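You operate a simulated robot arm through the tools that you are given. There is no shell and no other tool. Be economical: measure what you need, move in short steps, check, and stop when the job is done.

You are at the controls of a simulated two-armed robot. One attempt, no reset.

JOB
Stack the orange carton marked "caps" from the top of the teal edged bench on top of the orange carton marked "wipes". Then put the green dish in the inside of the basin. Then open the lower green drawer, take the pale blue disc and put it in the inside of the lower green drawer and shut the drawer again. Then take the green weight from the top of the orange edged bench and leave it on the top of the teal edged bench. Then take the large bottle and put it on the upper open shelf under the long bench. Do these in the order given. Set down upright: green weight, large bottle.
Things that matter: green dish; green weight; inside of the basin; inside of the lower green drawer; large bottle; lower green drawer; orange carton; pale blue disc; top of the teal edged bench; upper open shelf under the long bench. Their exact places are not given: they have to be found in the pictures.

The check looks at the end state, three seconds after you hand in, the way a careful person would. Anything else that was tipped, shoved, dropped, spilled or broken makes it a failure. A push-on lid holds only when it is set on centred and level and pressed home; a screw cap is set on level and turned clockwise until tight.

ROBOT AND FRAMES
Two 7-joint arms with fingered hands on one trunk, on a base that drives. Base frame: it is fixed to the floor where the robot stands at the start and does not move with it; the origin is under the middle of the robot, x ahead of it, y to its left, z up; the surface under the hand at the start is at about z = 76. Lengths are in cm, angles in degrees, forces in N, time in s.
The left shoulder is at the start at [7, 15.3, 142.2], the right one opposite. With the tool pointing down near the work surface each hand reaches from about 10 to 70 cm from the robot's upright axis, wherever it stands, measured 20 degrees to its own side. Places, roughly: green dish (9x9x3 cm) [40, 90, 120]; green weight [-175, 100, 75]; inside of the basin [-240, 80, 60]; inside of the lower green drawer [-210, 270, 30]; large bottle (9x9x15 cm) [-350, 250, 80]; lower green drawer [-210, 270, 40]; orange carton [50, 0, 75]; pale blue disc [-150, 50, 75]; top of the teal edged bench [60, -20, 80]; upper open shelf under the long bench [-440, -190, 40]. Payload 3.9 kg a hand.
Tool frame (each hand has its own): the origin (TCP) lies between the finger pads and is the grasp point; the fingertips stand 3 cm ahead of it; z points along the fingers, y is the line along which they close. The gripper opens to 10.4 cm. The gripper's body begins 3.5 cm behind the TCP. The gripper is a hand of 4 fingers: y runs from the thumb to the fingers, the wrist lies at [-1.7, -10.4, -17.8] in the tool frame, and closing takes about 1.5 s.
Orientation is told as [roll, pitch, yaw] about the base's x, y, z axes, in that order, counted from this pose: with the fingers straight down and the wrist toward the robot, the tool's x, y and z point along [0, 1, 0], [1, 0, 0] and [0, 0, -1] of the base frame.

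CONTROLS
- The arms move only by the tool send_rows. It takes "left_targets", "right_targets" or both (then of equal length, played together; a hand with none holds still); each is a list of rows, each an object of numbers (a shift or turn left out is 0, a gripper value left out holds the last): "tx", "ty", "tz": the shift along the tool's x, y, z in m; "ax", "ay", "az": the turn, a rotation vector about the tool's x, y, z in degrees. In form: [{"tx": .., "ty": .., "tz": .., "ax": .., "ay": .., "az": ..}, ...]. A call has 1 to 8 rows; each row is the pose to reach, as a shift and turn from the pose commanded when the call began, along the tool's axes at that moment. "left_grip" and "right_grip" are, for a hand that has rows, the gripper command, from -1 (fully open) to 1 (shut), values between in proportion, set as the call begins (left out, the last holds). A row lasts 0.2 s, in which the tool goes at most 5 cm and 8.6 degrees; a call with a longer step from one row to the next is refused whole, and so is a gripper value outside its range. A pose out of reach is approached as far as the arm can. The call stops where the force on the tool passes 40 N (or 10 N more than at its start, if that is more) or the arm is blocked; 0.2 s more then pass. Each finger travels about 7.2 cm/s and halts on what it meets, pressing with about 28 N; the grip force reading is that of the motor and also rises with nothing between the fingers. The clock runs only during rows and for 0.2 s after the last one: add rows that repeat a pose to give the fingers time. The reply holds the time, the measured pose of the TCP, the force on the tool along the base axes, the opening and the grip force, in the units named above and with some noise, with the torque about the TCP (base axes, N m) and any sound that the robot's microphone picked up.
- Cameras (640 x 400 px; columns grow to the right, rows downward): "scene" is now at [12.93, 1.71, 163.86]; the picture's right is [0.21, -0.98, -0.00], its down [-0.68, -0.15, -0.72] and it looks along [0.70, 0.15, -0.69] (base axes); focal length 214 px, centre (320, 200). "left" rides on the left gripper at [-6.6, -9, -12.6] in its tool frame; the picture's right is [-0.78, -0.30, 0.56], its down [0.57, -0.70, 0.43] and it looks along [0.26, 0.65, 0.71] (tool axes); focal length 275 px, centre (320, 200). "right" rides on the right gripper at [6.6, -9, -12.6] in its tool frame; the picture's right is [-0.78, 0.30, -0.56], its down [-0.57, -0.70, 0.42] and it looks along [-0.26, 0.65, 0.71] (tool axes); focal length 275 px, centre (320, 200).
- capture(camera): a new picture of that camera. The clock stands still meanwhile.
- move_column(by): slides the trunk up (or, below 0, down) by that many cm; the arms and the scene camera ride with it, the base frame stays. It gives what a move gives, with no picture.
- drive_base(legs): drives the robot by 1 to 6 legs, each [ahead, turn to the left] in cm and degrees, along the robot's own axes; the way and the turn of a leg run together, so that a leg with both is an arc; at most 150 cm and 180 degrees a leg. The arms and the cameras ride along, it lands a little off, and it stops where it bumps. It gives what a move gives.
- move_fingers(index, middle, ring, thumb_bend, thumb_turn, hand): sets how far each is bent, from 0 (flat) to 1 (curled in); at 0.3 the hand is open as for a grip, at 0.7 the pads meet at the TCP. One left out holds its place. A second passes; each finger stops where it meets its share of the squeeze, and holds until it gets a number again. A gripper value or a shape takes the hand back. It gives what a move gives, with no picture; readings hold the bend of each and the force on the fingers (four entries, about 0 where the hand has none), thumb and palm. thumb_turn goes from beside the hand (0) to across from the fingers (1), as for a grip.
- preshape(shape, hand): the hand has 4 fingers and takes this shape, open, in about a second: jaw (thumb against the fingers, like two jaws); tri (thumb and two fingers); tip (a fingertip pinch); poke (one finger out to press); point (the index stretched); flat (the hand flat); cup (the hand cupped); fist (a fist). The gripper value then closes the fingers along that shape, each until it touches; the sizes above hold for jaw. It gives what a move gives, with no picture.
- turn_head(pan, tilt): turns the head with the scene camera to pan (to the left, within 86 degrees either way) and tilt (down, from -29 to 69), counted from straight ahead of the robot. It gives what a move gives.
- locate(camera, pixels): for up to 12 pixels [column, row] of the newest picture of that camera ("zoom" is the newest enlarged one), the place [x, y, z] in the base frame of the surface seen there, good to about 0.2 cm. The clock stands still meanwhile.
- inspect(camera, box): a new picture of the part [left, top, right, bottom] of that camera's present view, enlarged. The clock stands still meanwhile.
- job_done(): hands the job in; it is judged then, once.

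Go step by step. Measure first, check grasps and placings, and put right what went wrong. The budget is 124 turns and 128 pictures, counting those below and the enlarged ones. Unless the task says otherwise, let go and move clear before handing in.

The tools are called after "Call:" as name(argument=value, ...) on one line, values as JSON. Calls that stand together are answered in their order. send_rows: Moves the arms, as the interface text tells. Its arguments: {"type":"object","properties":{"left_targets":{"type":"array"},"left_grip":{"type":"number"},"right_targets":{"type":"array"},"right_grip":{"type":"number"}},"required":[]} The other tools are called the same way: move_column (by) slides the trunk up or down; preshape (shape, hand) gives the hand a shape; move_fingers (index, middle, ring, thumb_bend, thumb_turn, hand) moves the fingers one by one; drive_base (legs) drives the base; turn_head (pan, tilt) turns the head that bears the scene camera; capture (camera) takes a picture; locate (camera, pixels) gives the place of the surface under pixels of a picture; inspect (camera, box) takes an enlarged picture of a part of a camera's view; job_done () hands the job in.

At the start:

```text
t: 0.0
left_ee_pos: [46.56, 25.77, 149.2]
left_tool_rot: [0.0, 0.0, 0.1]
left_ft_force: [0.4, 1.1, 0.6]
left_wrist_torque: [-0.01, 0.0, 0.02]
left_finger_gap: 10.38
left_grasp_force: 0.0
left_shape: jaw
left_bend: [0.3, 0.3, 0.3, 0.3, 0.97]
left_finger forces: [0.1, 0.0, 0.0, 0.1, 0.0, 0.0]
right_ee_pos: [48.4, -14.56, 141.51]
right_tool_rot: [0.0, 0.0, 0.1]
right_ft_force: [0.6, 0.2, 0.2]
right_wrist_torque: [0.02, 0.02, 0.02]
right_finger_gap: 10.36
right_grasp_force: 0.1
right_shape: jaw
right_bend: [0.3, 0.3, 0.3, 0.3, 0.97]
right_finger forces: [0.0, 0.1, 0.0, 0.0, 0.0, 0.0]
trunk travel left (down, up): [-87.5, 6.5]
robot x, y, heading: [-0.32, 0.35, 0.1]
head pan, tilt: [12.3, 43.8]
```

scene: 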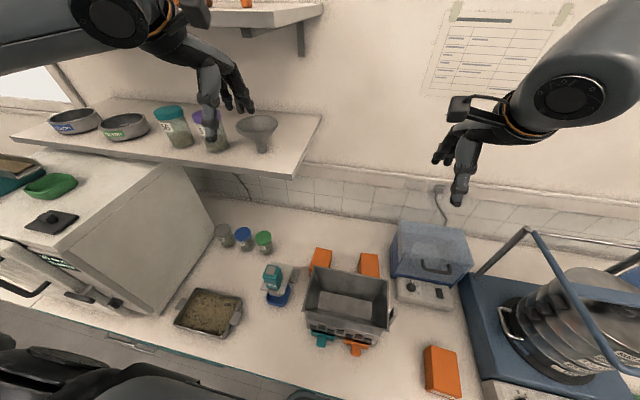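
right: 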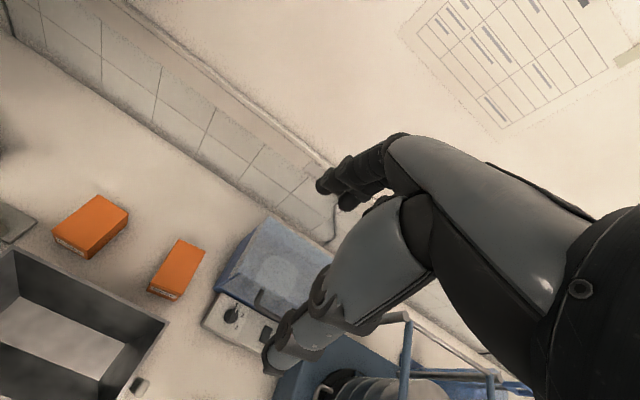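
left: 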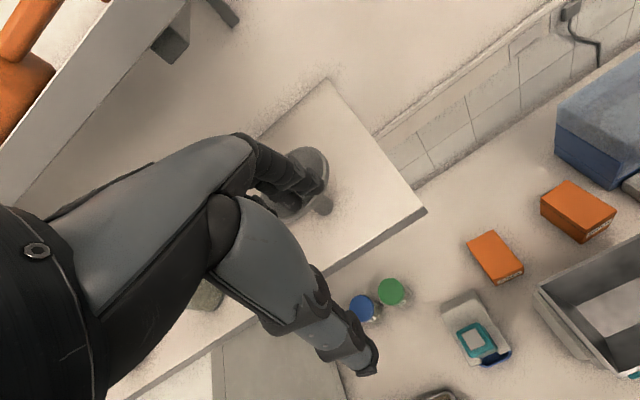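

The scene picture shows three orange cartons: two behind the grey tub (320,260), (368,265) and one at (442,370). I enlarge to read their marks.

Call:
inspect(camera="scene", box=[290, 230, 490, 400])

Call:
inspect(camera="right", box=[30, 180, 230, 310])

Call:
inspect(camera="left", box=[440, 160, 640, 300])

Call:
locate(camera="scene", pixels=[[320, 255], [369, 262], [440, 355], [442, 378], [356, 350], [320, 320], [345, 290], [430, 240]])

```text
2.35 times, centred on (390, 315) of scene
```

zoom: 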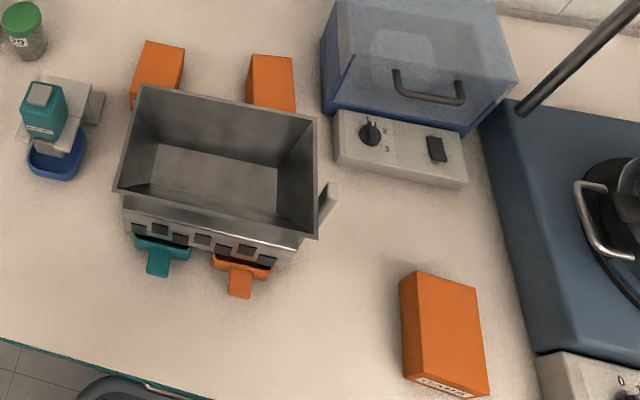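

```text
3.08 times, centred on (130, 245) of right
```

zoom: 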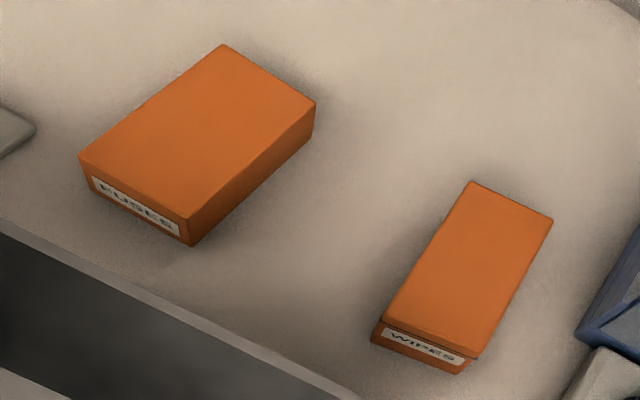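

```text
2.86 times, centred on (540, 230) of left
```

zoom: 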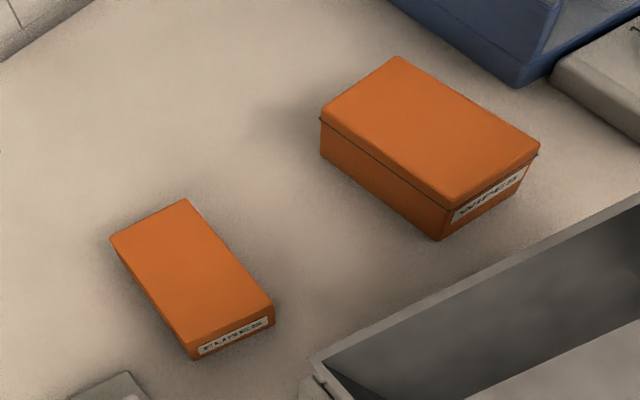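

```text
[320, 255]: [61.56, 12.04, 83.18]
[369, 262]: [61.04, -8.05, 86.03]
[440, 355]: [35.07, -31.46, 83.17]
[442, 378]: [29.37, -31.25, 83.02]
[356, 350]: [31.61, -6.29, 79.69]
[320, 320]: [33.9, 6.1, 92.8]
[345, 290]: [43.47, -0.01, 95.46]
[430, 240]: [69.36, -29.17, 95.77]
```

The right view names them: FUSES at left, WIPES at right; the third near (442,370) should be CAPS. I verify its mark and measure corners.

Call:
locate(camera="zoom", pixels=[[397, 60], [325, 116], [533, 150], [450, 200], [430, 130], [300, 200], [190, 203], [265, 303], [116, 240]])

Call:
inspect(camera="scene", box=[410, 340, 470, 400])

```text
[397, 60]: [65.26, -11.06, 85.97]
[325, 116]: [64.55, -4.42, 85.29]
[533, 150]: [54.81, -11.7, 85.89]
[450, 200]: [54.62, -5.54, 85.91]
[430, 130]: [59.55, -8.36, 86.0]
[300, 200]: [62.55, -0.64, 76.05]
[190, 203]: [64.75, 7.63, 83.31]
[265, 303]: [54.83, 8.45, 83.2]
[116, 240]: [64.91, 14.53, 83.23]
```

```text
6.67 times, centred on (440, 370) of scene
```

zoom: 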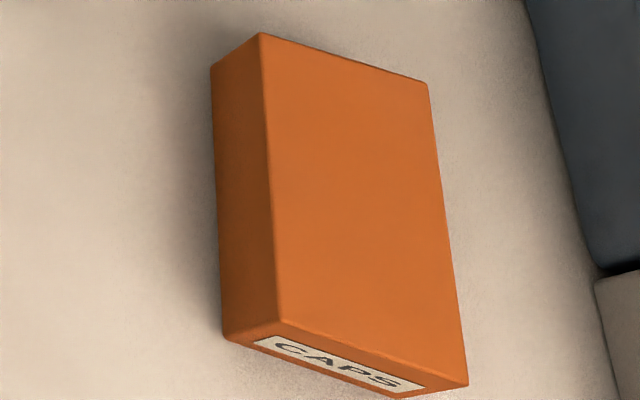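

It reads CAPS. I measure its corners on the zoom.

Call:
locate(camera="zoom", pixels=[[264, 38], [424, 86], [462, 378], [284, 325], [362, 200], [218, 72], [228, 330], [150, 200]])

Call:
turn_head(pan=-20, tilt=55)

Call:
capture(camera="scene")

```text
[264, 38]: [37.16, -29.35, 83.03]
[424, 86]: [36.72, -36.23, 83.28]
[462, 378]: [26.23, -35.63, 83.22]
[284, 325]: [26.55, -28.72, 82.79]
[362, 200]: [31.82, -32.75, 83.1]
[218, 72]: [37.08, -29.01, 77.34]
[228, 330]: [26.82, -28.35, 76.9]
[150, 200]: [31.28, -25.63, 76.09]
```

```text
t: 1.0
left_ee_pos: [46.58, 25.67, 149.16]
left_tool_rot: [0.0, 0.1, 0.0]
left_ft_force: [0.8, -0.2, 0.7]
left_wrist_torque: [-0.01, -0.03, 0.02]
left_finger_gap: 10.37
left_grasp_force: 0.1
left_shape: jaw
left_bend: [0.3, 0.3, 0.3, 0.3, 0.97]
left_finger forces: [0.0, 0.1, 0.0, 0.1, 0.0, 0.1]
right_ee_pos: [48.38, -14.47, 141.4]
right_tool_rot: [0.0, 0.1, 0.0]
right_ft_force: [-0.3, -0.5, -0.5]
right_wrist_torque: [-0.02, 0.0, 0.0]
right_finger_gap: 10.36
right_grasp_force: 0.1
right_shape: jaw
right_bend: [0.3, 0.3, 0.3, 0.3, 0.97]
right_finger forces: [0.0, 0.0, 0.0, 0.0, 0.1, 0.0]
trunk travel left (down, up): [-87.5, 6.5]
robot x, y, heading: [0.11, 0.05, -0.0]
head pan, tilt: [-20.0, 55.0]
```

```text
120 pictures are left
```

scene: 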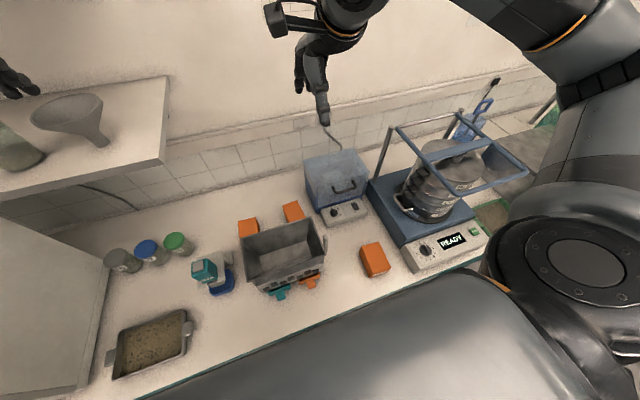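

The new view shows clear space around the caps carton (375,260). I measure the obstacles: the oven, mixer frame and tub.

Call:
locate(camera="scene", pixels=[[306, 160], [362, 152], [310, 188], [318, 215], [365, 210], [400, 128], [443, 178], [245, 240], [312, 222], [325, 245], [404, 248], [368, 182]])

```text
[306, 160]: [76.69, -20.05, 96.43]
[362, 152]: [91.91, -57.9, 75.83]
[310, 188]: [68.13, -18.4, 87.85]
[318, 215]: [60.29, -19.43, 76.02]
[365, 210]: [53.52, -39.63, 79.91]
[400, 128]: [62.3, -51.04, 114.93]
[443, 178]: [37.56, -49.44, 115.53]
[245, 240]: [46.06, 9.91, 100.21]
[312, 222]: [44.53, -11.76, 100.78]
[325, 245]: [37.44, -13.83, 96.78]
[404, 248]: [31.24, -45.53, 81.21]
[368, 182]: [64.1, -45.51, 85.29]
```

The carton is 10.5 × 6.9 × 7.1 at (31.7, -32.5), yaw -3.4°; the frame at y -49 stands z 115. I turn the right hand about +87° (wrist to the right) high above the carton.

Call:
send_rows(right_targets=[{"tx": -0.022, "ty": -0.02, "az": -8.3}, {"tx": -0.045, "ty": -0.042, "az": -16.6}, {"tx": -0.068, "ty": -0.063, "az": -24.9}, {"tx": -0.09, "ty": -0.084, "az": -33.2}, {"tx": -0.113, "ty": -0.105, "az": -41.5}, {"tx": -0.135, "ty": -0.126, "az": -49.8}, {"tx": -0.158, "ty": -0.147, "az": -58.1}, {"tx": -0.18, "ty": -0.167, "az": -66.4}], right_grip=-1)

Call:
send_rows(right_targets=[{"tz": 0.04, "az": -7}, {"tz": 0.08, "az": -14}, {"tz": 0.12, "az": -20.2}, {"tz": 0.16, "az": -20.2}, {"tz": 0.2, "az": -20.2}, {"tz": 0.25, "az": -20.2}, {"tz": 0.25, "az": -20.2}])

Call:
capture(camera="scene")

Call:
capture(camera="right")

```text
t: 2.8
left_ee_pos: [46.46, 25.59, 149.26]
left_tool_rot: [0.0, 0.0, 0.1]
left_ft_force: [-0.9, 0.0, -0.7]
left_wrist_torque: [-0.01, -0.01, -0.02]
left_finger_gap: 10.4
left_grasp_force: 0.1
left_shape: jaw
left_bend: [0.3, 0.3, 0.3, 0.3, 0.97]
left_finger forces: [0.0, 0.1, 0.0, 0.1, 0.0, 0.0]
right_ee_pos: [25.35, -19.23, 146.8]
right_tool_rot: [0.0, 0.0, 66.4]
right_ft_force: [-0.1, 0.3, -0.3]
right_wrist_torque: [-0.01, -0.02, -0.02]
right_finger_gap: 10.39
right_grasp_force: 0.0
right_shape: jaw
right_bend: [0.3, 0.3, 0.3, 0.3, 0.97]
right_finger forces: [0.0, 0.0, 0.0, 0.0, 0.0, 0.1]
right hand out of reach, approached as far as the arm can: row 4, 5, 6, 7, 8
trunk travel left (down, up): [-87.5, 6.5]
robot x, y, heading: [0.24, -0.23, -0.1]
head pan, tilt: [-20.0, 55.0]
```

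```text
t: 4.4
left_ee_pos: [46.68, 25.79, 149.12]
left_tool_rot: [-0.2, -0.1, 0.1]
left_ft_force: [-0.1, 0.5, 0.1]
left_wrist_torque: [-0.03, -0.02, -0.01]
left_finger_gap: 10.38
left_grasp_force: 0.0
left_shape: jaw
left_bend: [0.3, 0.3, 0.3, 0.3, 0.97]
left_finger forces: [0.0, 0.0, 0.0, 0.0, 0.0, 0.0]
right_ee_pos: [21.72, -10.19, 139.94]
right_tool_rot: [0.1, 0.1, 86.6]
right_ft_force: [0.2, 0.7, -0.8]
right_wrist_torque: [0.01, -0.01, 0.0]
right_finger_gap: 10.4
right_grasp_force: 0.0
right_shape: jaw
right_bend: [0.3, 0.3, 0.3, 0.3, 0.97]
right_finger forces: [0.1, 0.0, 0.0, 0.0, 0.1, 0.0]
right hand out of reach, approached as far as the arm can: row 1, 2, 3, 4, 5, 6, 7
trunk travel left (down, up): [-87.5, 6.5]
robot x, y, heading: [0.29, -0.21, -0.1]
head pan, tilt: [-20.0, 55.0]
```

```text
119 pictures are left
```

scene: 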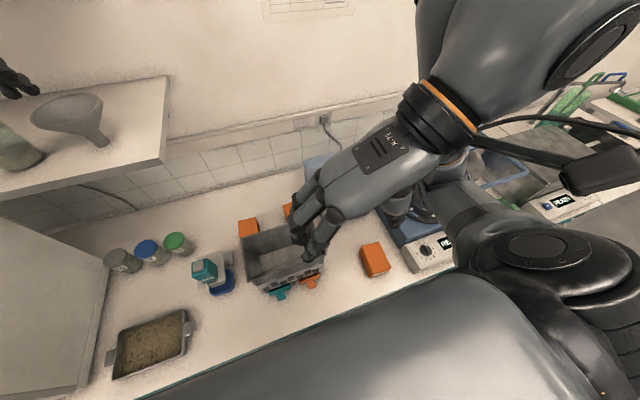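

```text
118 pictures are left
```

right: 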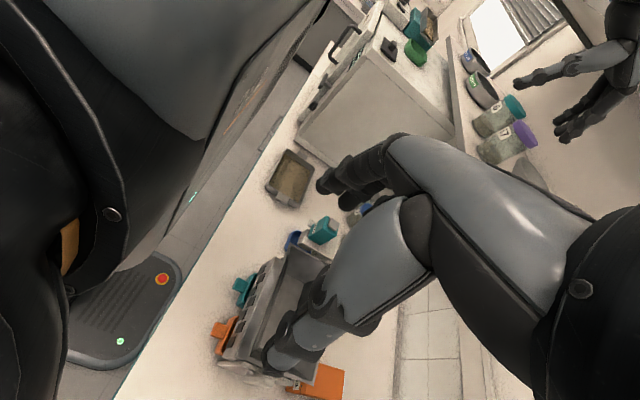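

The turned hand is too close to its shoulder to reach (it stopped at (21.7,-10)). I back the base up 15 cm so the carton lies further out.

Call:
drive_base(legs=[[-15, 0]])

Call:
send_rows(right_targets=[{"tx": -0.04}, {"tx": -0.08}, {"tx": -0.12}, {"tx": -0.15}, {"tx": -0.15}, {"tx": -0.15}])

Call:
capture(camera="scene")

```text
t: 5.8
left_ee_pos: [31.81, 25.85, 149.05]
left_tool_rot: [0.0, 0.2, 0.1]
left_ft_force: [0.7, -0.6, 0.7]
left_wrist_torque: [0.0, 0.0, -0.01]
left_finger_gap: 10.37
left_grasp_force: 0.0
left_shape: jaw
left_bend: [0.3, 0.3, 0.3, 0.3, 0.97]
left_finger forces: [0.0, 0.1, 0.0, 0.0, 0.0, 0.1]
right_ee_pos: [6.94, -10.21, 139.94]
right_tool_rot: [0.2, 0.1, 86.6]
right_ft_force: [-0.7, 0.2, 0.1]
right_wrist_torque: [0.01, 0.0, 0.01]
right_finger_gap: 10.41
right_grasp_force: 0.1
right_shape: jaw
right_bend: [0.3, 0.3, 0.3, 0.3, 0.97]
right_finger forces: [0.1, 0.0, 0.0, 0.0, 0.1, 0.0]
trunk travel left (down, up): [-87.5, 6.5]
robot x, y, heading: [-15.19, -0.05, -0.2]
head pan, tilt: [-20.0, 55.0]
```

```text
t: 7.2
left_ee_pos: [31.43, 25.7, 149.21]
left_tool_rot: [0.0, 0.0, 0.0]
left_ft_force: [0.1, 0.1, -0.6]
left_wrist_torque: [-0.03, 0.0, -0.03]
left_finger_gap: 10.36
left_grasp_force: 0.1
left_shape: jaw
left_bend: [0.3, 0.3, 0.3, 0.3, 0.97]
left_finger forces: [0.0, 0.0, 0.0, 0.0, 0.0, 0.0]
right_ee_pos: [10.72, -6.84, 143.99]
right_tool_rot: [0.1, 0.1, 86.5]
right_ft_force: [-0.7, 0.2, 0.2]
right_wrist_torque: [0.0, 0.01, 0.0]
right_finger_gap: 10.37
right_grasp_force: 0.0
right_shape: jaw
right_bend: [0.3, 0.3, 0.3, 0.3, 0.97]
right_finger forces: [0.0, 0.0, 0.0, 0.0, 0.1, 0.1]
right hand out of reach, approached as far as the arm can: row 1, 2, 3, 4, 5, 6
trunk travel left (down, up): [-87.5, 6.5]
robot x, y, heading: [-15.28, 0.17, 0.4]
head pan, tilt: [-20.0, 55.0]
```

```text
117 pictures are left
```

scene: 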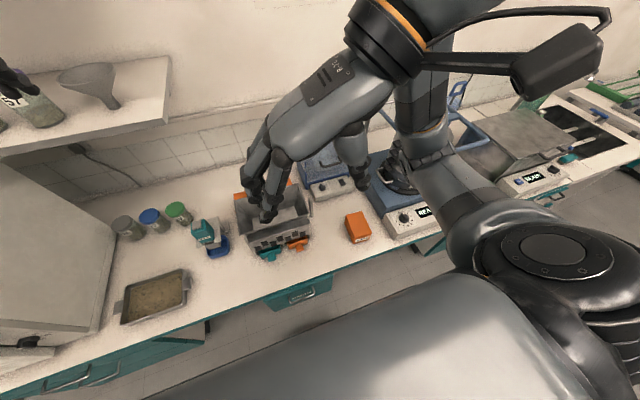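

The right hand stays out of reach with the wrist to the right, likely a joint limit. I test the mirrored opposite turn with the free left hand (wrist inward) while bringing the right hand back to yaw ~0.

Call:
send_rows(left_targets=[{"az": -8.3}, {"az": -16.6}, {"az": -24.9}, {"az": -33.2}, {"az": -41.5}, {"az": -49.8}, {"az": -58.1}, {"az": -66.4}], right_targets=[{"az": 8.3}, {"az": 16.6}, {"az": 24.9}, {"az": 33.2}, {"az": 41.5}, {"az": 49.8}, {"az": 58.1}, {"az": 66.4}])

Call:
send_rows(left_targets=[{"az": -8.3}, {"az": -16.6}, {"az": -20}, {"az": -20}], right_targets=[{"az": 8.3}, {"az": 16.6}, {"az": 20}, {"az": 20}])

```text
t: 9.0
left_ee_pos: [31.58, 25.82, 149.1]
left_tool_rot: [0.0, 0.1, 66.8]
left_ft_force: [0.4, 0.3, -0.1]
left_wrist_torque: [-0.03, 0.01, -0.01]
left_finger_gap: 10.36
left_grasp_force: 0.1
left_shape: jaw
left_bend: [0.3, 0.3, 0.3, 0.3, 0.97]
left_finger forces: [0.0, 0.0, 0.1, 0.0, 0.1, 0.1]
right_ee_pos: [10.99, -6.82, 144.3]
right_tool_rot: [0.0, 0.1, 20.1]
right_ft_force: [-0.2, -0.4, 0.5]
right_wrist_torque: [-0.03, 0.02, 0.03]
right_finger_gap: 10.39
right_grasp_force: 0.0
right_shape: jaw
right_bend: [0.3, 0.3, 0.3, 0.3, 0.97]
right_finger forces: [0.1, 0.1, 0.1, 0.0, 0.0, 0.0]
trunk travel left (down, up): [-87.5, 6.5]
robot x, y, heading: [-15.16, -0.08, -0.2]
head pan, tilt: [-20.0, 55.0]
```

```text
t: 10.0
left_ee_pos: [31.42, 25.72, 149.28]
left_tool_rot: [0.0, -0.1, 86.6]
left_ft_force: [-0.7, -0.4, 0.3]
left_wrist_torque: [-0.01, -0.02, 0.01]
left_finger_gap: 10.36
left_grasp_force: 0.0
left_shape: jaw
left_bend: [0.3, 0.3, 0.3, 0.3, 0.97]
left_finger forces: [0.0, 0.0, 0.0, 0.1, 0.0, 0.1]
right_ee_pos: [10.81, -7.16, 144.14]
right_tool_rot: [0.0, -0.1, 0.1]
right_ft_force: [-0.3, -0.8, -0.8]
right_wrist_torque: [0.01, 0.03, 0.03]
right_finger_gap: 10.38
right_grasp_force: 0.0
right_shape: jaw
right_bend: [0.3, 0.3, 0.3, 0.3, 0.97]
right_finger forces: [0.0, 0.0, 0.1, 0.1, 0.1, 0.0]
trunk travel left (down, up): [-87.5, 6.5]
robot x, y, heading: [-15.25, -0.18, 0.1]
head pan, tilt: [-20.0, 55.0]
```

Wrist inward works (left reached yaw 86.6 exactly), so the right hand will use yaw about -93. I move it above the carton while turning.

Call:
send_rows(right_targets=[{"tx": -0.032, "ty": 0.026, "az": 8.3}, {"tx": -0.064, "ty": 0.052, "az": 16.6}, {"tx": -0.096, "ty": 0.079, "az": 24.9}, {"tx": -0.127, "ty": 0.105, "az": 33.2}, {"tx": -0.159, "ty": 0.131, "az": 41.5}, {"tx": -0.19, "ty": 0.157, "az": 49.8}, {"tx": -0.222, "ty": 0.183, "az": 58.1}, {"tx": -0.254, "ty": 0.209, "az": 66.4}])

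Call:
send_rows(right_targets=[{"tz": 0.045, "az": 8}, {"tz": 0.09, "az": 16}, {"tz": 0.135, "az": 24}, {"tz": 0.18, "az": 27}, {"tz": 0.225, "az": 27}, {"tz": 0.27, "az": 27}, {"tz": 0.27, "az": 27}])

Call:
capture(camera="right")

Call:
capture(camera="scene")

```text
t: 11.8
left_ee_pos: [31.65, 25.72, 149.21]
left_tool_rot: [0.2, 0.0, 86.5]
left_ft_force: [-0.4, 0.5, -0.5]
left_wrist_torque: [0.01, 0.01, 0.05]
left_finger_gap: 10.38
left_grasp_force: 0.0
left_shape: jaw
left_bend: [0.3, 0.3, 0.3, 0.3, 0.97]
left_finger forces: [0.0, 0.0, 0.1, 0.0, 0.0, 0.0]
right_ee_pos: [31.95, -32.31, 144.17]
right_tool_rot: [-0.1, 0.0, -66.4]
right_ft_force: [0.7, -0.6, 0.3]
right_wrist_torque: [0.01, 0.01, 0.02]
right_finger_gap: 10.37
right_grasp_force: 0.1
right_shape: jaw
right_bend: [0.3, 0.3, 0.3, 0.3, 0.97]
right_finger forces: [0.1, 0.1, 0.0, 0.1, 0.0, 0.0]
trunk travel left (down, up): [-87.5, 6.5]
robot x, y, heading: [-15.35, -0.35, 0.1]
head pan, tilt: [-20.0, 55.0]
```

```text
t: 13.4
left_ee_pos: [31.48, 25.72, 149.2]
left_tool_rot: [0.1, -0.1, 86.5]
left_ft_force: [-0.7, 0.2, -0.1]
left_wrist_torque: [0.02, -0.01, -0.01]
left_finger_gap: 10.4
left_grasp_force: 0.1
left_shape: jaw
left_bend: [0.3, 0.3, 0.3, 0.3, 0.97]
left_finger forces: [0.0, 0.0, 0.1, 0.0, 0.0, 0.0]
right_ee_pos: [31.96, -32.17, 117.39]
right_tool_rot: [0.0, 0.0, -93.2]
right_ft_force: [-0.3, 0.2, -0.6]
right_wrist_torque: [-0.03, -0.02, 0.01]
right_finger_gap: 10.41
right_grasp_force: 0.0
right_shape: jaw
right_bend: [0.3, 0.3, 0.3, 0.3, 0.97]
right_finger forces: [0.1, 0.0, 0.0, 0.0, 0.0, 0.1]
trunk travel left (down, up): [-87.5, 6.5]
robot x, y, heading: [-15.27, -0.35, 0.0]
head pan, tilt: [-20.0, 55.0]
```

```text
116 pictures are left
```

right: 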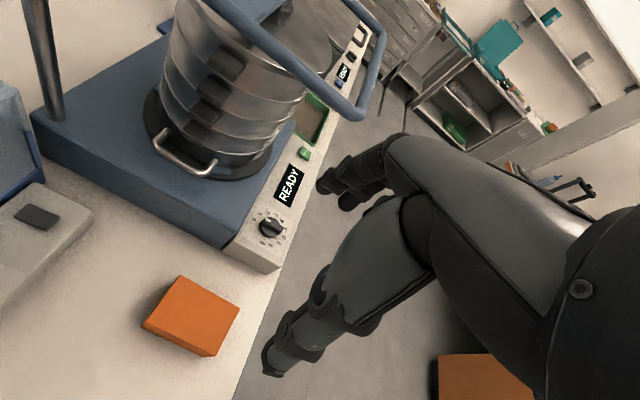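

```text
115 pictures are left
```

scene: 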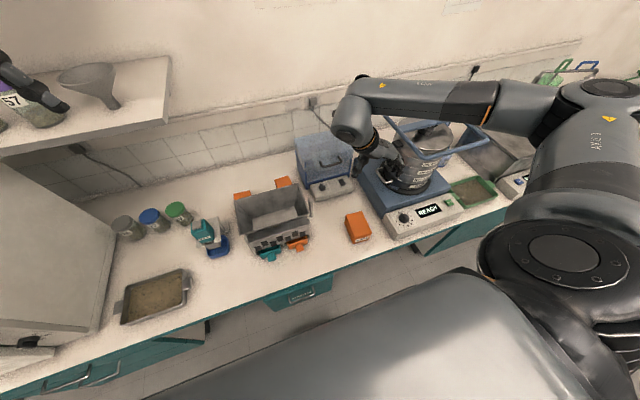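

The forearm runs over the mixer; I measure how high the elbow and wrist are relative to its frame.

Call:
locate(camera="scene", pixels=[[355, 115], [420, 95], [480, 105], [540, 120], [580, 90], [395, 165], [450, 150], [465, 90]])

```text
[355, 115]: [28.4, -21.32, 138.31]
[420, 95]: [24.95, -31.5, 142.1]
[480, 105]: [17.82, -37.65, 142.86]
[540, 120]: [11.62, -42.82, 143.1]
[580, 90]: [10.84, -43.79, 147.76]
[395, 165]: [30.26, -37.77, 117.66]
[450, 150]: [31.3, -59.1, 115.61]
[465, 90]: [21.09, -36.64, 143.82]
```

Elbow sits at x≈10, well in front of the mixer frame (x>31, y<-49), so descending is safe. I lower to z≈100, then on to 80.6, then close.

Call:
send_rows(right_targets=[{"tx": -0.001, "ty": 0.002, "tz": 0.05}, {"tx": -0.002, "ty": 0.004, "tz": 0.1}, {"tx": -0.002, "ty": 0.004, "tz": 0.15}, {"tx": -0.002, "ty": 0.004, "tz": 0.2}, {"tx": -0.002, "ty": 0.004, "tz": 0.25}, {"tx": -0.002, "ty": 0.004, "tz": 0.25}])

Call:
capture(camera="right")

Call:
capture(camera="scene")

```text
t: 14.8
left_ee_pos: [31.41, 25.78, 149.1]
left_tool_rot: [0.0, -0.1, 86.5]
left_ft_force: [0.0, 1.1, 0.3]
left_wrist_torque: [-0.02, 0.01, 0.02]
left_finger_gap: 10.39
left_grasp_force: 0.0
left_shape: jaw
left_bend: [0.3, 0.3, 0.3, 0.3, 0.97]
left_finger forces: [0.0, 0.1, 0.0, 0.1, 0.0, 0.0]
right_ee_pos: [31.56, -32.72, 92.12]
right_tool_rot: [0.0, 0.0, -93.1]
right_ft_force: [-0.2, 0.6, 0.6]
right_wrist_torque: [0.0, 0.02, -0.01]
right_finger_gap: 10.39
right_grasp_force: 0.1
right_shape: jaw
right_bend: [0.3, 0.3, 0.3, 0.3, 0.97]
right_finger forces: [0.0, 0.1, 0.0, 0.0, 0.0, 0.0]
trunk travel left (down, up): [-87.5, 6.5]
robot x, y, heading: [-15.18, 0.08, -0.1]
head pan, tilt: [-20.0, 55.0]
```

```text
114 pictures are left
```

right: 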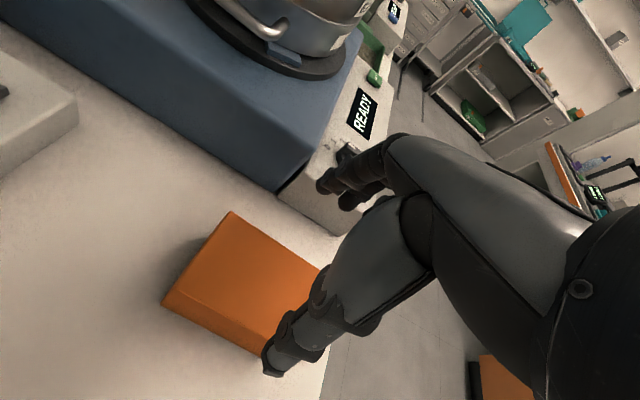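

```text
113 pictures are left
```

scene: 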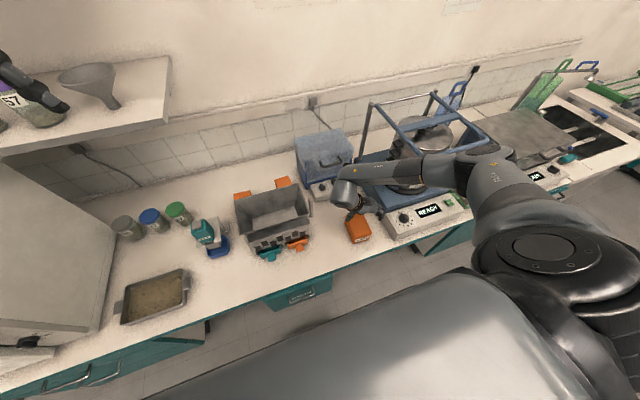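

The carton is under the open hand; I check its position against the TCP with visible corner pixels (232,213), (165,302), (318,268).

Call:
locate(camera="right", pixels=[[232, 215], [167, 302], [317, 268], [245, 280], [260, 350], [205, 310], [353, 150], [270, 358]])

```text
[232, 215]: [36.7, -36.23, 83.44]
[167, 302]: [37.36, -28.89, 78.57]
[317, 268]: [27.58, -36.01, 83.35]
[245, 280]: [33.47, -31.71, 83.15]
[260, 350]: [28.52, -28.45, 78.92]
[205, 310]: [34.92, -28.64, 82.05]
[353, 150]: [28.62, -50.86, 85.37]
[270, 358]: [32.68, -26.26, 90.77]
```

The carton stands where measured, thumb at y -26.3 clear of its side. I descend to z≈80.6 and close.

Call:
send_rows(right_targets=[{"tz": 0.04}, {"tz": 0.08}, {"tz": 0.115}, {"tz": 0.115}])

Call:
send_rows(right_targets=[{}, {}, {}, {}, {}, {}, {}, {}], right_grip=1)

Call:
send_rows(right_targets=[{"tz": -0.04}, {"tz": -0.08}, {"tz": -0.12}, {"tz": -0.16}, {"tz": -0.2}, {"tz": -0.25}, {"tz": -0.3}, {"tz": -0.3}])

Call:
capture(camera="right")

```text
t: 15.8
left_ee_pos: [31.32, 26.02, 149.22]
left_tool_rot: [-0.1, 0.1, 86.6]
left_ft_force: [-0.8, -0.1, 0.0]
left_wrist_torque: [0.05, 0.01, -0.02]
left_finger_gap: 10.37
left_grasp_force: 0.0
left_shape: jaw
left_bend: [0.3, 0.3, 0.3, 0.3, 0.97]
left_finger forces: [0.0, 0.0, 0.0, 0.0, 0.0, 0.1]
right_ee_pos: [31.67, -32.53, 80.66]
right_tool_rot: [0.3, -0.2, -93.2]
right_ft_force: [0.6, -1.3, 22.8]
right_wrist_torque: [0.06, -0.14, -0.04]
right_finger_gap: 10.37
right_grasp_force: 0.1
right_shape: jaw
right_bend: [0.28, 0.3, 0.3, 0.29, 0.97]
right_finger forces: [10.3, 0.0, 0.0, 0.1, 10.7, 0.0]
trunk travel left (down, up): [-87.5, 6.5]
robot x, y, heading: [-15.04, -0.38, -0.1]
head pan, tilt: [-20.0, 55.0]
```

```text
t: 17.6
left_ee_pos: [31.15, 25.97, 149.19]
left_tool_rot: [-0.1, 0.1, 86.5]
left_ft_force: [0.5, -0.6, 0.2]
left_wrist_torque: [0.02, -0.01, 0.02]
left_finger_gap: 10.4
left_grasp_force: 0.0
left_shape: jaw
left_bend: [0.3, 0.3, 0.3, 0.3, 0.97]
left_finger forces: [0.0, 0.0, 0.1, 0.1, 0.0, 0.1]
right_ee_pos: [31.64, -32.66, 80.64]
right_tool_rot: [0.1, -0.3, -93.2]
right_ft_force: [6.2, -4.8, 23.8]
right_wrist_torque: [-1.1, -0.01, 0.2]
right_finger_gap: 6.9
right_grasp_force: 28.0
right_shape: jaw
right_bend: [0.73, 0.4, 0.35, 0.57, 0.97]
right_finger forces: [29.3, 16.4, 3.9, 0.0, 41.9, 0.1]
trunk travel left (down, up): [-87.5, 6.5]
robot x, y, heading: [-15.05, 0.14, -0.2]
head pan, tilt: [-20.0, 55.0]
```

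```text
t: 19.4
left_ee_pos: [31.55, 25.85, 149.13]
left_tool_rot: [-0.1, -0.1, 86.6]
left_ft_force: [0.5, -0.1, -0.8]
left_wrist_torque: [0.03, -0.02, 0.03]
left_finger_gap: 10.39
left_grasp_force: 0.1
left_shape: jaw
left_bend: [0.3, 0.3, 0.3, 0.3, 0.97]
left_finger forces: [0.0, 0.0, 0.1, 0.1, 0.1, 0.0]
right_ee_pos: [31.32, -32.61, 110.69]
right_tool_rot: [-0.1, 0.0, -93.1]
right_ft_force: [-0.4, 0.3, -1.5]
right_wrist_torque: [0.02, 0.03, -0.05]
right_finger_gap: 6.83
right_grasp_force: 28.9
right_shape: jaw
right_bend: [0.73, 0.41, 0.36, 0.56, 0.97]
right_finger forces: [21.8, 14.8, 3.2, 0.0, 40.8, 0.0]
trunk travel left (down, up): [-87.5, 6.5]
robot x, y, heading: [-15.13, -0.35, 0.1]
head pan, tilt: [-20.0, 55.0]
```

```text
112 pictures are left
```

right: 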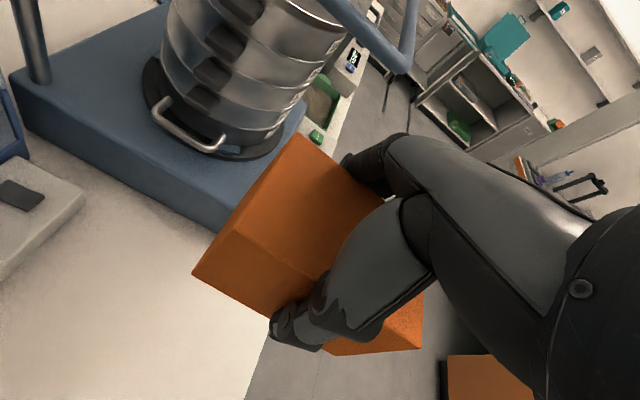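

The carton is lifted (gap 6.8, grip 29 N). I check whether it hangs level by locating its corners.

Call:
locate(camera="right", pixels=[[297, 138], [233, 230], [198, 272], [262, 312], [310, 200], [270, 235], [375, 190], [395, 310], [340, 350], [415, 345]])

Call:
capture(camera="scene")

```text
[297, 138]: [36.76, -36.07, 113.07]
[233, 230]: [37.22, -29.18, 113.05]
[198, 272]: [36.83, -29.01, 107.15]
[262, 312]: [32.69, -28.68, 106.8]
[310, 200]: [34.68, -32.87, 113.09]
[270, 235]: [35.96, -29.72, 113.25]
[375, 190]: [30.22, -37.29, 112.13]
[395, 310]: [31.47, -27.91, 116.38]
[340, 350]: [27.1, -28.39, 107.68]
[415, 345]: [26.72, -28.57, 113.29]
```

```text
111 pictures are left
```

scene: 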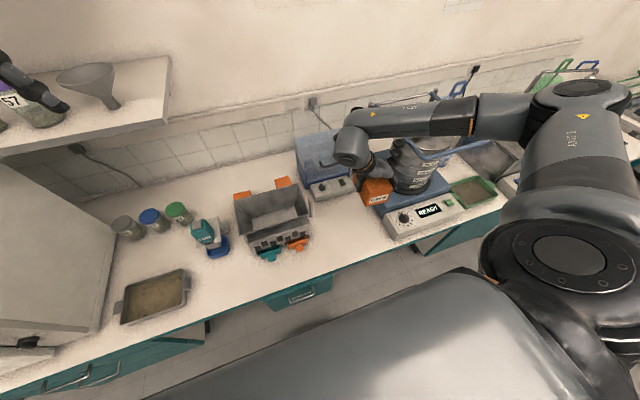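

The carton hangs level (top z 113.1, bottom 4.7 below TCP). I move it to y≈-8 over the tub level, drive forward 13 cm, and measure the shelf edge.

Call:
locate(camera="scene", pixels=[[168, 60], [168, 118], [140, 122], [238, 198], [282, 185], [305, 215]])

Call:
send_rows(right_targets=[{"ty": -0.04, "az": -2}, {"ty": -0.08, "az": -4}, {"ty": -0.12, "az": -6.6}, {"ty": -0.16, "az": -6.6}, {"ty": -0.2, "az": -6.6}, {"ty": -0.244, "tx": 0.018, "az": -6.6}, {"ty": -0.244, "tx": 0.018, "az": -6.6}])

Call:
drive_base(legs=[[13, 0]])

Call:
capture(camera="right")

Call:
capture(camera="scene")

```text
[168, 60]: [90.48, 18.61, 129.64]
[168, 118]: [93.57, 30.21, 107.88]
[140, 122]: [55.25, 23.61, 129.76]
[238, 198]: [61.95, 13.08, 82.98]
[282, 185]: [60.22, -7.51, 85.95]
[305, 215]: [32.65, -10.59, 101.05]
```

```text
t: 21.0
left_ee_pos: [31.45, 25.68, 149.22]
left_tool_rot: [-0.1, 0.0, 86.7]
left_ft_force: [0.3, -0.8, 0.4]
left_wrist_torque: [0.0, -0.01, -0.01]
left_finger_gap: 10.37
left_grasp_force: 0.1
left_shape: jaw
left_bend: [0.3, 0.3, 0.3, 0.3, 0.97]
left_finger forces: [0.0, 0.1, 0.0, 0.0, 0.1, 0.0]
right_ee_pos: [34.49, -8.63, 110.74]
right_tool_rot: [-0.1, 0.0, -86.7]
right_ft_force: [-0.5, -0.4, -2.0]
right_wrist_torque: [0.0, 0.01, -0.02]
right_finger_gap: 6.81
right_grasp_force: 27.8
right_shape: jaw
right_bend: [0.73, 0.41, 0.36, 0.56, 0.97]
right_finger forces: [21.5, 14.8, 3.3, 0.0, 40.4, 0.0]
trunk travel left (down, up): [-87.5, 6.5]
robot x, y, heading: [-15.1, -0.22, 0.2]
head pan, tilt: [-20.0, 55.0]
```

```text
t: 22.2
left_ee_pos: [43.0, 25.88, 149.66]
left_tool_rot: [-0.6, 0.0, 86.6]
left_ft_force: [-0.8, 0.4, 0.0]
left_wrist_torque: [0.0, -0.03, -0.01]
left_finger_gap: 10.36
left_grasp_force: 0.1
left_shape: jaw
left_bend: [0.3, 0.3, 0.3, 0.3, 0.97]
left_finger forces: [0.1, 0.1, 0.0, 0.0, 0.0, 0.1]
right_ee_pos: [46.51, -8.62, 111.37]
right_tool_rot: [0.6, -0.1, -86.4]
right_ft_force: [-0.7, 0.3, -1.3]
right_wrist_torque: [0.02, -0.05, 0.04]
right_finger_gap: 6.78
right_grasp_force: 28.5
right_shape: jaw
right_bend: [0.73, 0.41, 0.36, 0.56, 0.97]
right_finger forces: [21.7, 14.8, 3.3, 0.0, 40.4, 0.0]
trunk travel left (down, up): [-87.5, 6.5]
robot x, y, heading: [-1.81, -0.11, 0.1]
head pan, tilt: [-20.0, 55.0]
```

```text
110 pictures are left
```

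right: 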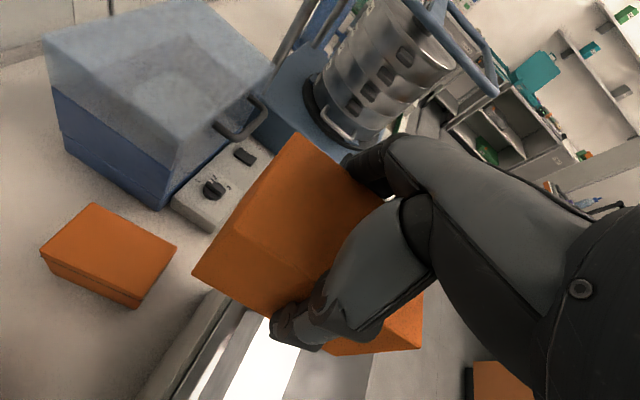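

```text
109 pictures are left
```

scene: 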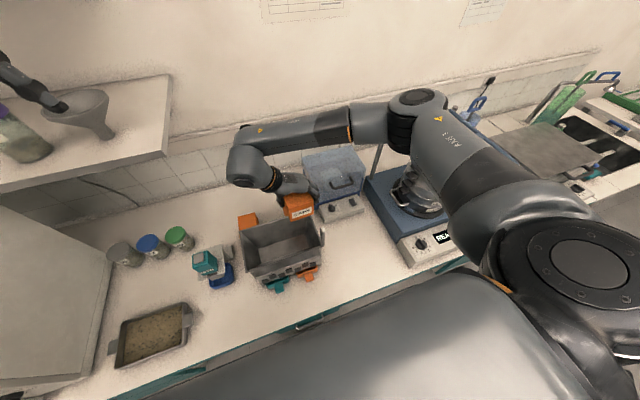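

I re-measure the wipes carton from the right camera and the held carton before placing.

Call:
send_rows(right_targets=[{}])

Call:
capture(camera="right")

Call:
locate(camera="right", pixels=[[95, 207], [45, 247], [172, 247], [138, 293], [110, 245], [297, 138], [233, 230], [160, 192]])

```text
t: 22.6
left_ee_pos: [45.3, 25.82, 148.97]
left_tool_rot: [0.1, 0.1, 86.4]
left_ft_force: [0.0, 0.8, 0.4]
left_wrist_torque: [0.0, 0.09, 0.01]
left_finger_gap: 10.36
left_grasp_force: 0.0
left_shape: jaw
left_bend: [0.3, 0.3, 0.3, 0.3, 0.97]
left_finger forces: [0.1, 0.0, 0.0, 0.1, 0.0, 0.0]
right_ee_pos: [48.25, -8.76, 110.37]
right_tool_rot: [-0.3, -0.1, -86.6]
right_ft_force: [0.0, -0.2, -1.9]
right_wrist_torque: [0.0, 0.03, 0.0]
right_finger_gap: 6.79
right_grasp_force: 28.3
right_shape: jaw
right_bend: [0.73, 0.41, 0.36, 0.56, 0.97]
right_finger forces: [21.5, 14.7, 3.4, 0.0, 40.3, 0.0]
trunk travel left (down, up): [-87.5, 6.5]
robot x, y, heading: [-1.72, 0.21, -0.0]
head pan, tilt: [-20.0, 55.0]
```

```text
108 pictures are left
```

right: 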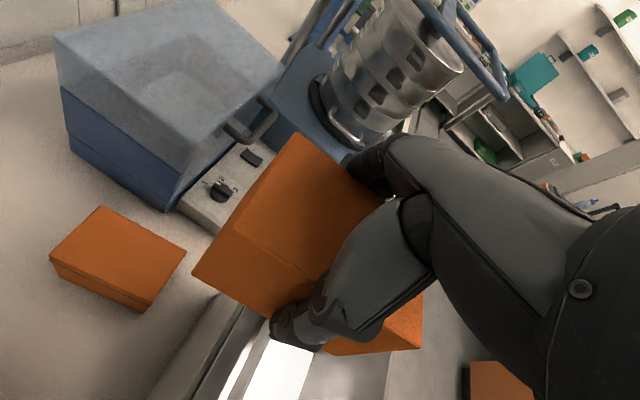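

```text
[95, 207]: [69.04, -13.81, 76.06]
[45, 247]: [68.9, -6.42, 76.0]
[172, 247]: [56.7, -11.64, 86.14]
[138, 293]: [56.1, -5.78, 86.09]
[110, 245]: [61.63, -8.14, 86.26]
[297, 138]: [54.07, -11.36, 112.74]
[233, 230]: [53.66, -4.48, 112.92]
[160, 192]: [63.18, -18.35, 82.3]
```

Held carton centre is (48.6,-8.2), wipes centre (60,-8.1), same yaw. I move 11.3 cm ahead and lower to just above, then check.

Call:
send_rows(right_targets=[{"tx": 0.04, "ty": 0.002}, {"tx": 0.08, "ty": 0.004}, {"tx": 0.1128, "ty": 0.0057}, {"tx": 0.1128, "ty": 0.0057, "tz": 0.04}, {"tx": 0.1128, "ty": 0.0057, "tz": 0.08}, {"tx": 0.1128, "ty": 0.0057, "tz": 0.12}, {"tx": 0.1128, "ty": 0.0057, "tz": 0.16}, {"tx": 0.1128, "ty": 0.0057, "tz": 0.18}])

Call:
capture(camera="right")

Call:
inspect(camera="scene", box=[200, 120, 400, 290])

```text
t: 24.4
left_ee_pos: [44.4, 25.84, 149.29]
left_tool_rot: [-0.2, 0.0, 86.5]
left_ft_force: [-0.3, -0.9, -0.1]
left_wrist_torque: [0.02, 0.03, 0.01]
left_finger_gap: 10.38
left_grasp_force: 0.0
left_shape: jaw
left_bend: [0.3, 0.3, 0.3, 0.3, 0.97]
left_finger forces: [0.0, 0.1, 0.0, 0.0, 0.1, 0.1]
right_ee_pos: [58.81, -8.43, 94.94]
right_tool_rot: [-0.1, 0.0, -86.4]
right_ft_force: [0.3, 0.8, -1.8]
right_wrist_torque: [0.0, -0.01, 0.01]
right_finger_gap: 6.83
right_grasp_force: 28.0
right_shape: jaw
right_bend: [0.73, 0.41, 0.36, 0.56, 0.97]
right_finger forces: [20.8, 14.8, 3.2, 0.0, 39.2, 0.0]
right hand out of reach, approached as far as the arm can: row 8
trunk travel left (down, up): [-87.5, 6.5]
robot x, y, heading: [-1.73, -0.47, 0.3]
head pan, tilt: [-20.0, 55.0]
```

```text
107 pictures are left
```

right: 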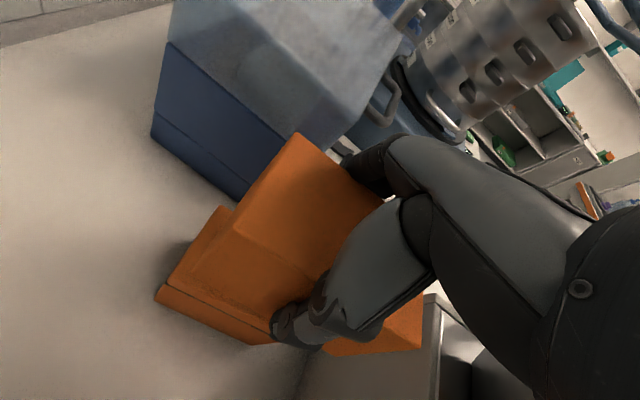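

```text
2.35 times, centred on (300, 205) of scene
```

zoom: 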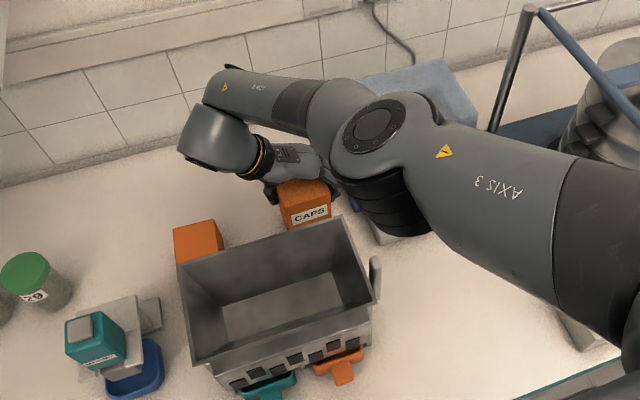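

The arm ran out of reach at the last step (TCP z 94.9, need ≈90.9). I could lower the whole trunk instead; first I measure the elbow clearance and carton corners.

Call:
locate(camera="zoom", pixels=[[375, 125], [400, 225], [420, 190], [365, 200], [500, 280], [420, 100], [300, 110]])

Call:
locate(camera="right", pixels=[[297, 138], [234, 232], [220, 215], [162, 290], [260, 338], [198, 270]])

```text
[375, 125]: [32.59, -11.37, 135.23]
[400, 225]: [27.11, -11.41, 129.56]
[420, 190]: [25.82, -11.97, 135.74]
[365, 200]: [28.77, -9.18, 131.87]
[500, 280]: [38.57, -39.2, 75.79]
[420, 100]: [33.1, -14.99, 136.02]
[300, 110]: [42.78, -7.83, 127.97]
```

```text
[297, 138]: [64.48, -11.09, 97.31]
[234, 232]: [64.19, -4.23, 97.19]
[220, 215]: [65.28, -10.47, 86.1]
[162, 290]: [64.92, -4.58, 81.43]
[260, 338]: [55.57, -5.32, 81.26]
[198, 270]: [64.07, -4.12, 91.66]
```

The elbow is high (z 130+), so lowering the trunk is safe. I lower 3 cm and trim the carton 0.7 cm forward.

Call:
move_column(by=-3)

Call:
send_rows(right_targets=[{"tx": 0.007}, {"tx": 0.007}])

Call:
capture(camera="right")

Call:
locate(camera="right", pixels=[[297, 138], [234, 232], [198, 270], [260, 300], [280, 165]])

```text
t: 25.2
left_ee_pos: [44.57, 25.68, 146.19]
left_tool_rot: [-0.1, 0.0, 86.6]
left_ft_force: [0.8, 0.1, 0.2]
left_wrist_torque: [0.0, -0.01, 0.0]
left_finger_gap: 10.38
left_grasp_force: 0.1
left_shape: jaw
left_bend: [0.3, 0.3, 0.3, 0.3, 0.97]
left_finger forces: [0.1, 0.0, 0.0, 0.0, 0.0, 0.0]
right_ee_pos: [58.74, -8.46, 91.87]
right_tool_rot: [0.0, 0.0, -86.6]
right_ft_force: [0.1, 0.7, -1.8]
right_wrist_torque: [-0.01, 0.02, 0.04]
right_finger_gap: 6.79
right_grasp_force: 28.2
right_shape: jaw
right_bend: [0.73, 0.41, 0.36, 0.56, 0.97]
right_finger forces: [20.8, 14.8, 3.2, 0.0, 39.2, 0.1]
trunk travel left (down, up): [-84.5, 9.5]
robot x, y, heading: [-1.96, 0.02, 0.2]
head pan, tilt: [-20.0, 55.0]
```

```text
t: 25.8
left_ee_pos: [44.49, 25.77, 146.32]
left_tool_rot: [-0.1, 0.1, 86.5]
left_ft_force: [-0.2, 0.4, -0.5]
left_wrist_torque: [0.0, 0.01, 0.01]
left_finger_gap: 10.36
left_grasp_force: 0.0
left_shape: jaw
left_bend: [0.3, 0.3, 0.3, 0.3, 0.97]
left_finger forces: [0.0, 0.0, 0.1, 0.0, 0.1, 0.0]
right_ee_pos: [59.12, -7.64, 92.07]
right_tool_rot: [0.4, 0.4, -85.6]
right_ft_force: [0.2, 0.1, -1.6]
right_wrist_torque: [-0.01, 0.0, 0.01]
right_finger_gap: 6.82
right_grasp_force: 27.7
right_shape: jaw
right_bend: [0.73, 0.41, 0.36, 0.56, 0.97]
right_finger forces: [20.7, 14.7, 3.2, 0.0, 39.0, 0.0]
right hand out of reach, approached as far as the arm can: row 1
trunk travel left (down, up): [-84.5, 9.5]
robot x, y, heading: [-2.25, 0.01, 0.1]
head pan, tilt: [-20.0, 55.0]
```

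```text
105 pictures are left
```

right: 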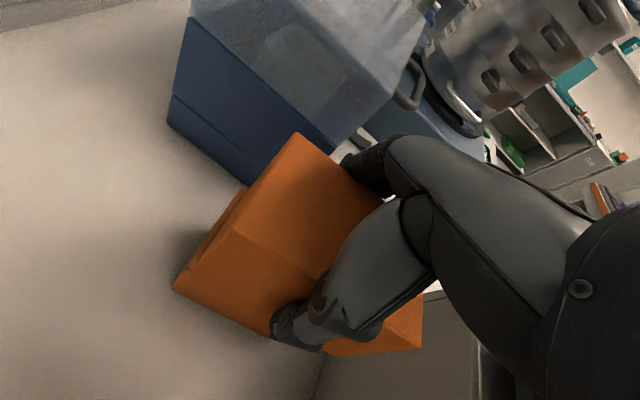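

```text
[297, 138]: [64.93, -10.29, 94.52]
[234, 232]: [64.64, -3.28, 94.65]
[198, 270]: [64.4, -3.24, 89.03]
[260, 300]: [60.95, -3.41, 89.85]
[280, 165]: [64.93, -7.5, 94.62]
```

It slid 0.8 too far in y (mid -6.8, want -7.7). I shift it back and look.

Call:
send_rows(right_targets=[{"ty": 0.008}, {"ty": 0.008}])

Call:
capture(camera="right")

Call:
locate(camera="right", pixels=[[297, 138], [234, 232], [198, 270], [280, 165]])

```text
t: 26.4
left_ee_pos: [44.44, 25.76, 146.25]
left_tool_rot: [-0.1, 0.0, 86.5]
left_ft_force: [0.0, 0.0, -0.2]
left_wrist_torque: [-0.02, -0.01, 0.02]
left_finger_gap: 10.38
left_grasp_force: 0.1
left_shape: jaw
left_bend: [0.3, 0.3, 0.3, 0.3, 0.97]
left_finger forces: [0.1, 0.0, 0.0, 0.0, 0.1, 0.0]
right_ee_pos: [59.47, -9.18, 91.82]
right_tool_rot: [-0.1, 0.0, -86.5]
right_ft_force: [0.7, -1.0, -1.3]
right_wrist_torque: [-0.01, 0.01, 0.01]
right_finger_gap: 6.83
right_grasp_force: 28.0
right_shape: jaw
right_bend: [0.73, 0.41, 0.36, 0.56, 0.97]
right_finger forces: [20.5, 14.7, 3.2, 0.0, 39.0, 0.0]
trunk travel left (down, up): [-84.5, 9.5]
robot x, y, heading: [-2.12, 0.04, 0.3]
head pan, tilt: [-20.0, 55.0]
```

```text
104 pictures are left
```

right: 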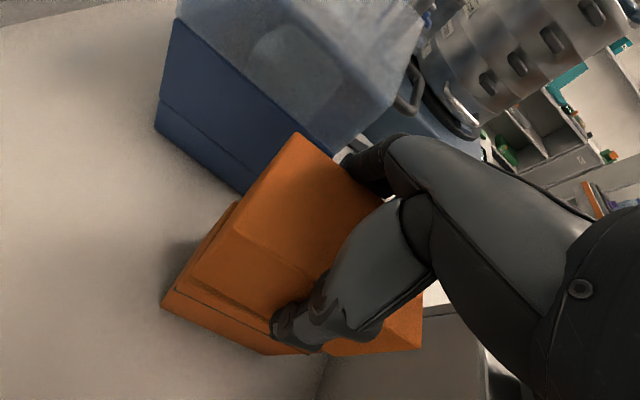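

```text
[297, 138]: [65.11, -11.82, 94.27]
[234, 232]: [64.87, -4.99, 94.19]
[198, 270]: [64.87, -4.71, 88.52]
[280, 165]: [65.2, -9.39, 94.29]
```

x is now right, y overshot to -8.4. I nudge back 0.6 and lower the trunk 1.2 cm to contact.

Call:
send_rows(right_targets=[{"ty": -0.006}, {"ty": -0.006}])

Call:
move_column(by=-1.2)

Call:
capture(camera="right")

Call:
locate(camera="right", pixels=[[297, 138], [234, 232], [198, 270], [280, 165]])

```text
t: 27.0
left_ee_pos: [44.44, 25.74, 146.3]
left_tool_rot: [-0.2, 0.1, 86.5]
left_ft_force: [0.1, -0.2, 0.2]
left_wrist_torque: [-0.02, 0.01, 0.01]
left_finger_gap: 10.36
left_grasp_force: 0.2
left_shape: jaw
left_bend: [0.3, 0.3, 0.3, 0.3, 0.97]
left_finger forces: [0.1, 0.0, 0.0, 0.1, 0.0, 0.1]
right_ee_pos: [59.32, -8.59, 91.7]
right_tool_rot: [0.0, -0.1, -86.3]
right_ft_force: [0.2, -0.3, -1.3]
right_wrist_torque: [0.0, 0.0, 0.02]
right_finger_gap: 6.84
right_grasp_force: 27.6
right_shape: jaw
right_bend: [0.73, 0.41, 0.36, 0.56, 0.97]
right_finger forces: [20.6, 14.7, 3.2, 0.0, 38.8, 0.0]
trunk travel left (down, up): [-84.5, 9.5]
robot x, y, heading: [-1.75, -0.05, -0.2]
head pan, tilt: [-20.0, 55.0]
```

```text
t: 27.6
left_ee_pos: [44.16, 25.86, 145.24]
left_tool_rot: [-0.3, 0.1, 86.5]
left_ft_force: [0.7, -0.1, -0.3]
left_wrist_torque: [-0.02, -0.01, 0.03]
left_finger_gap: 10.38
left_grasp_force: 0.1
left_shape: jaw
left_bend: [0.3, 0.3, 0.3, 0.3, 0.97]
left_finger forces: [0.0, 0.0, 0.0, 0.1, 0.1, 0.0]
right_ee_pos: [59.22, -8.76, 90.84]
right_tool_rot: [0.1, -0.2, -86.4]
right_ft_force: [0.3, 0.9, 12.8]
right_wrist_torque: [-0.46, -0.05, 0.08]
right_finger_gap: 6.81
right_grasp_force: 27.6
right_shape: jaw
right_bend: [0.73, 0.41, 0.36, 0.57, 0.97]
right_finger forces: [22.7, 15.4, 3.7, 0.0, 41.2, 0.0]
trunk travel left (down, up): [-83.3, 10.7]
robot x, y, heading: [-2.09, -0.27, 0.1]
head pan, tilt: [-20.0, 55.0]
```

```text
103 pictures are left
```

right: 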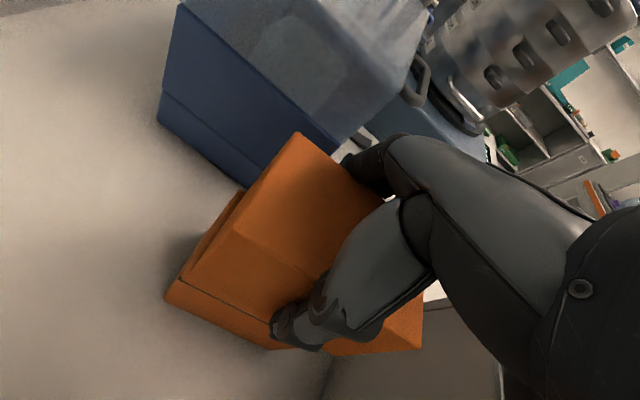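

```text
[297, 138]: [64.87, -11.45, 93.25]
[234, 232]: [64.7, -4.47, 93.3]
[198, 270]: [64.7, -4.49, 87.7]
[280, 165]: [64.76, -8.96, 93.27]
```

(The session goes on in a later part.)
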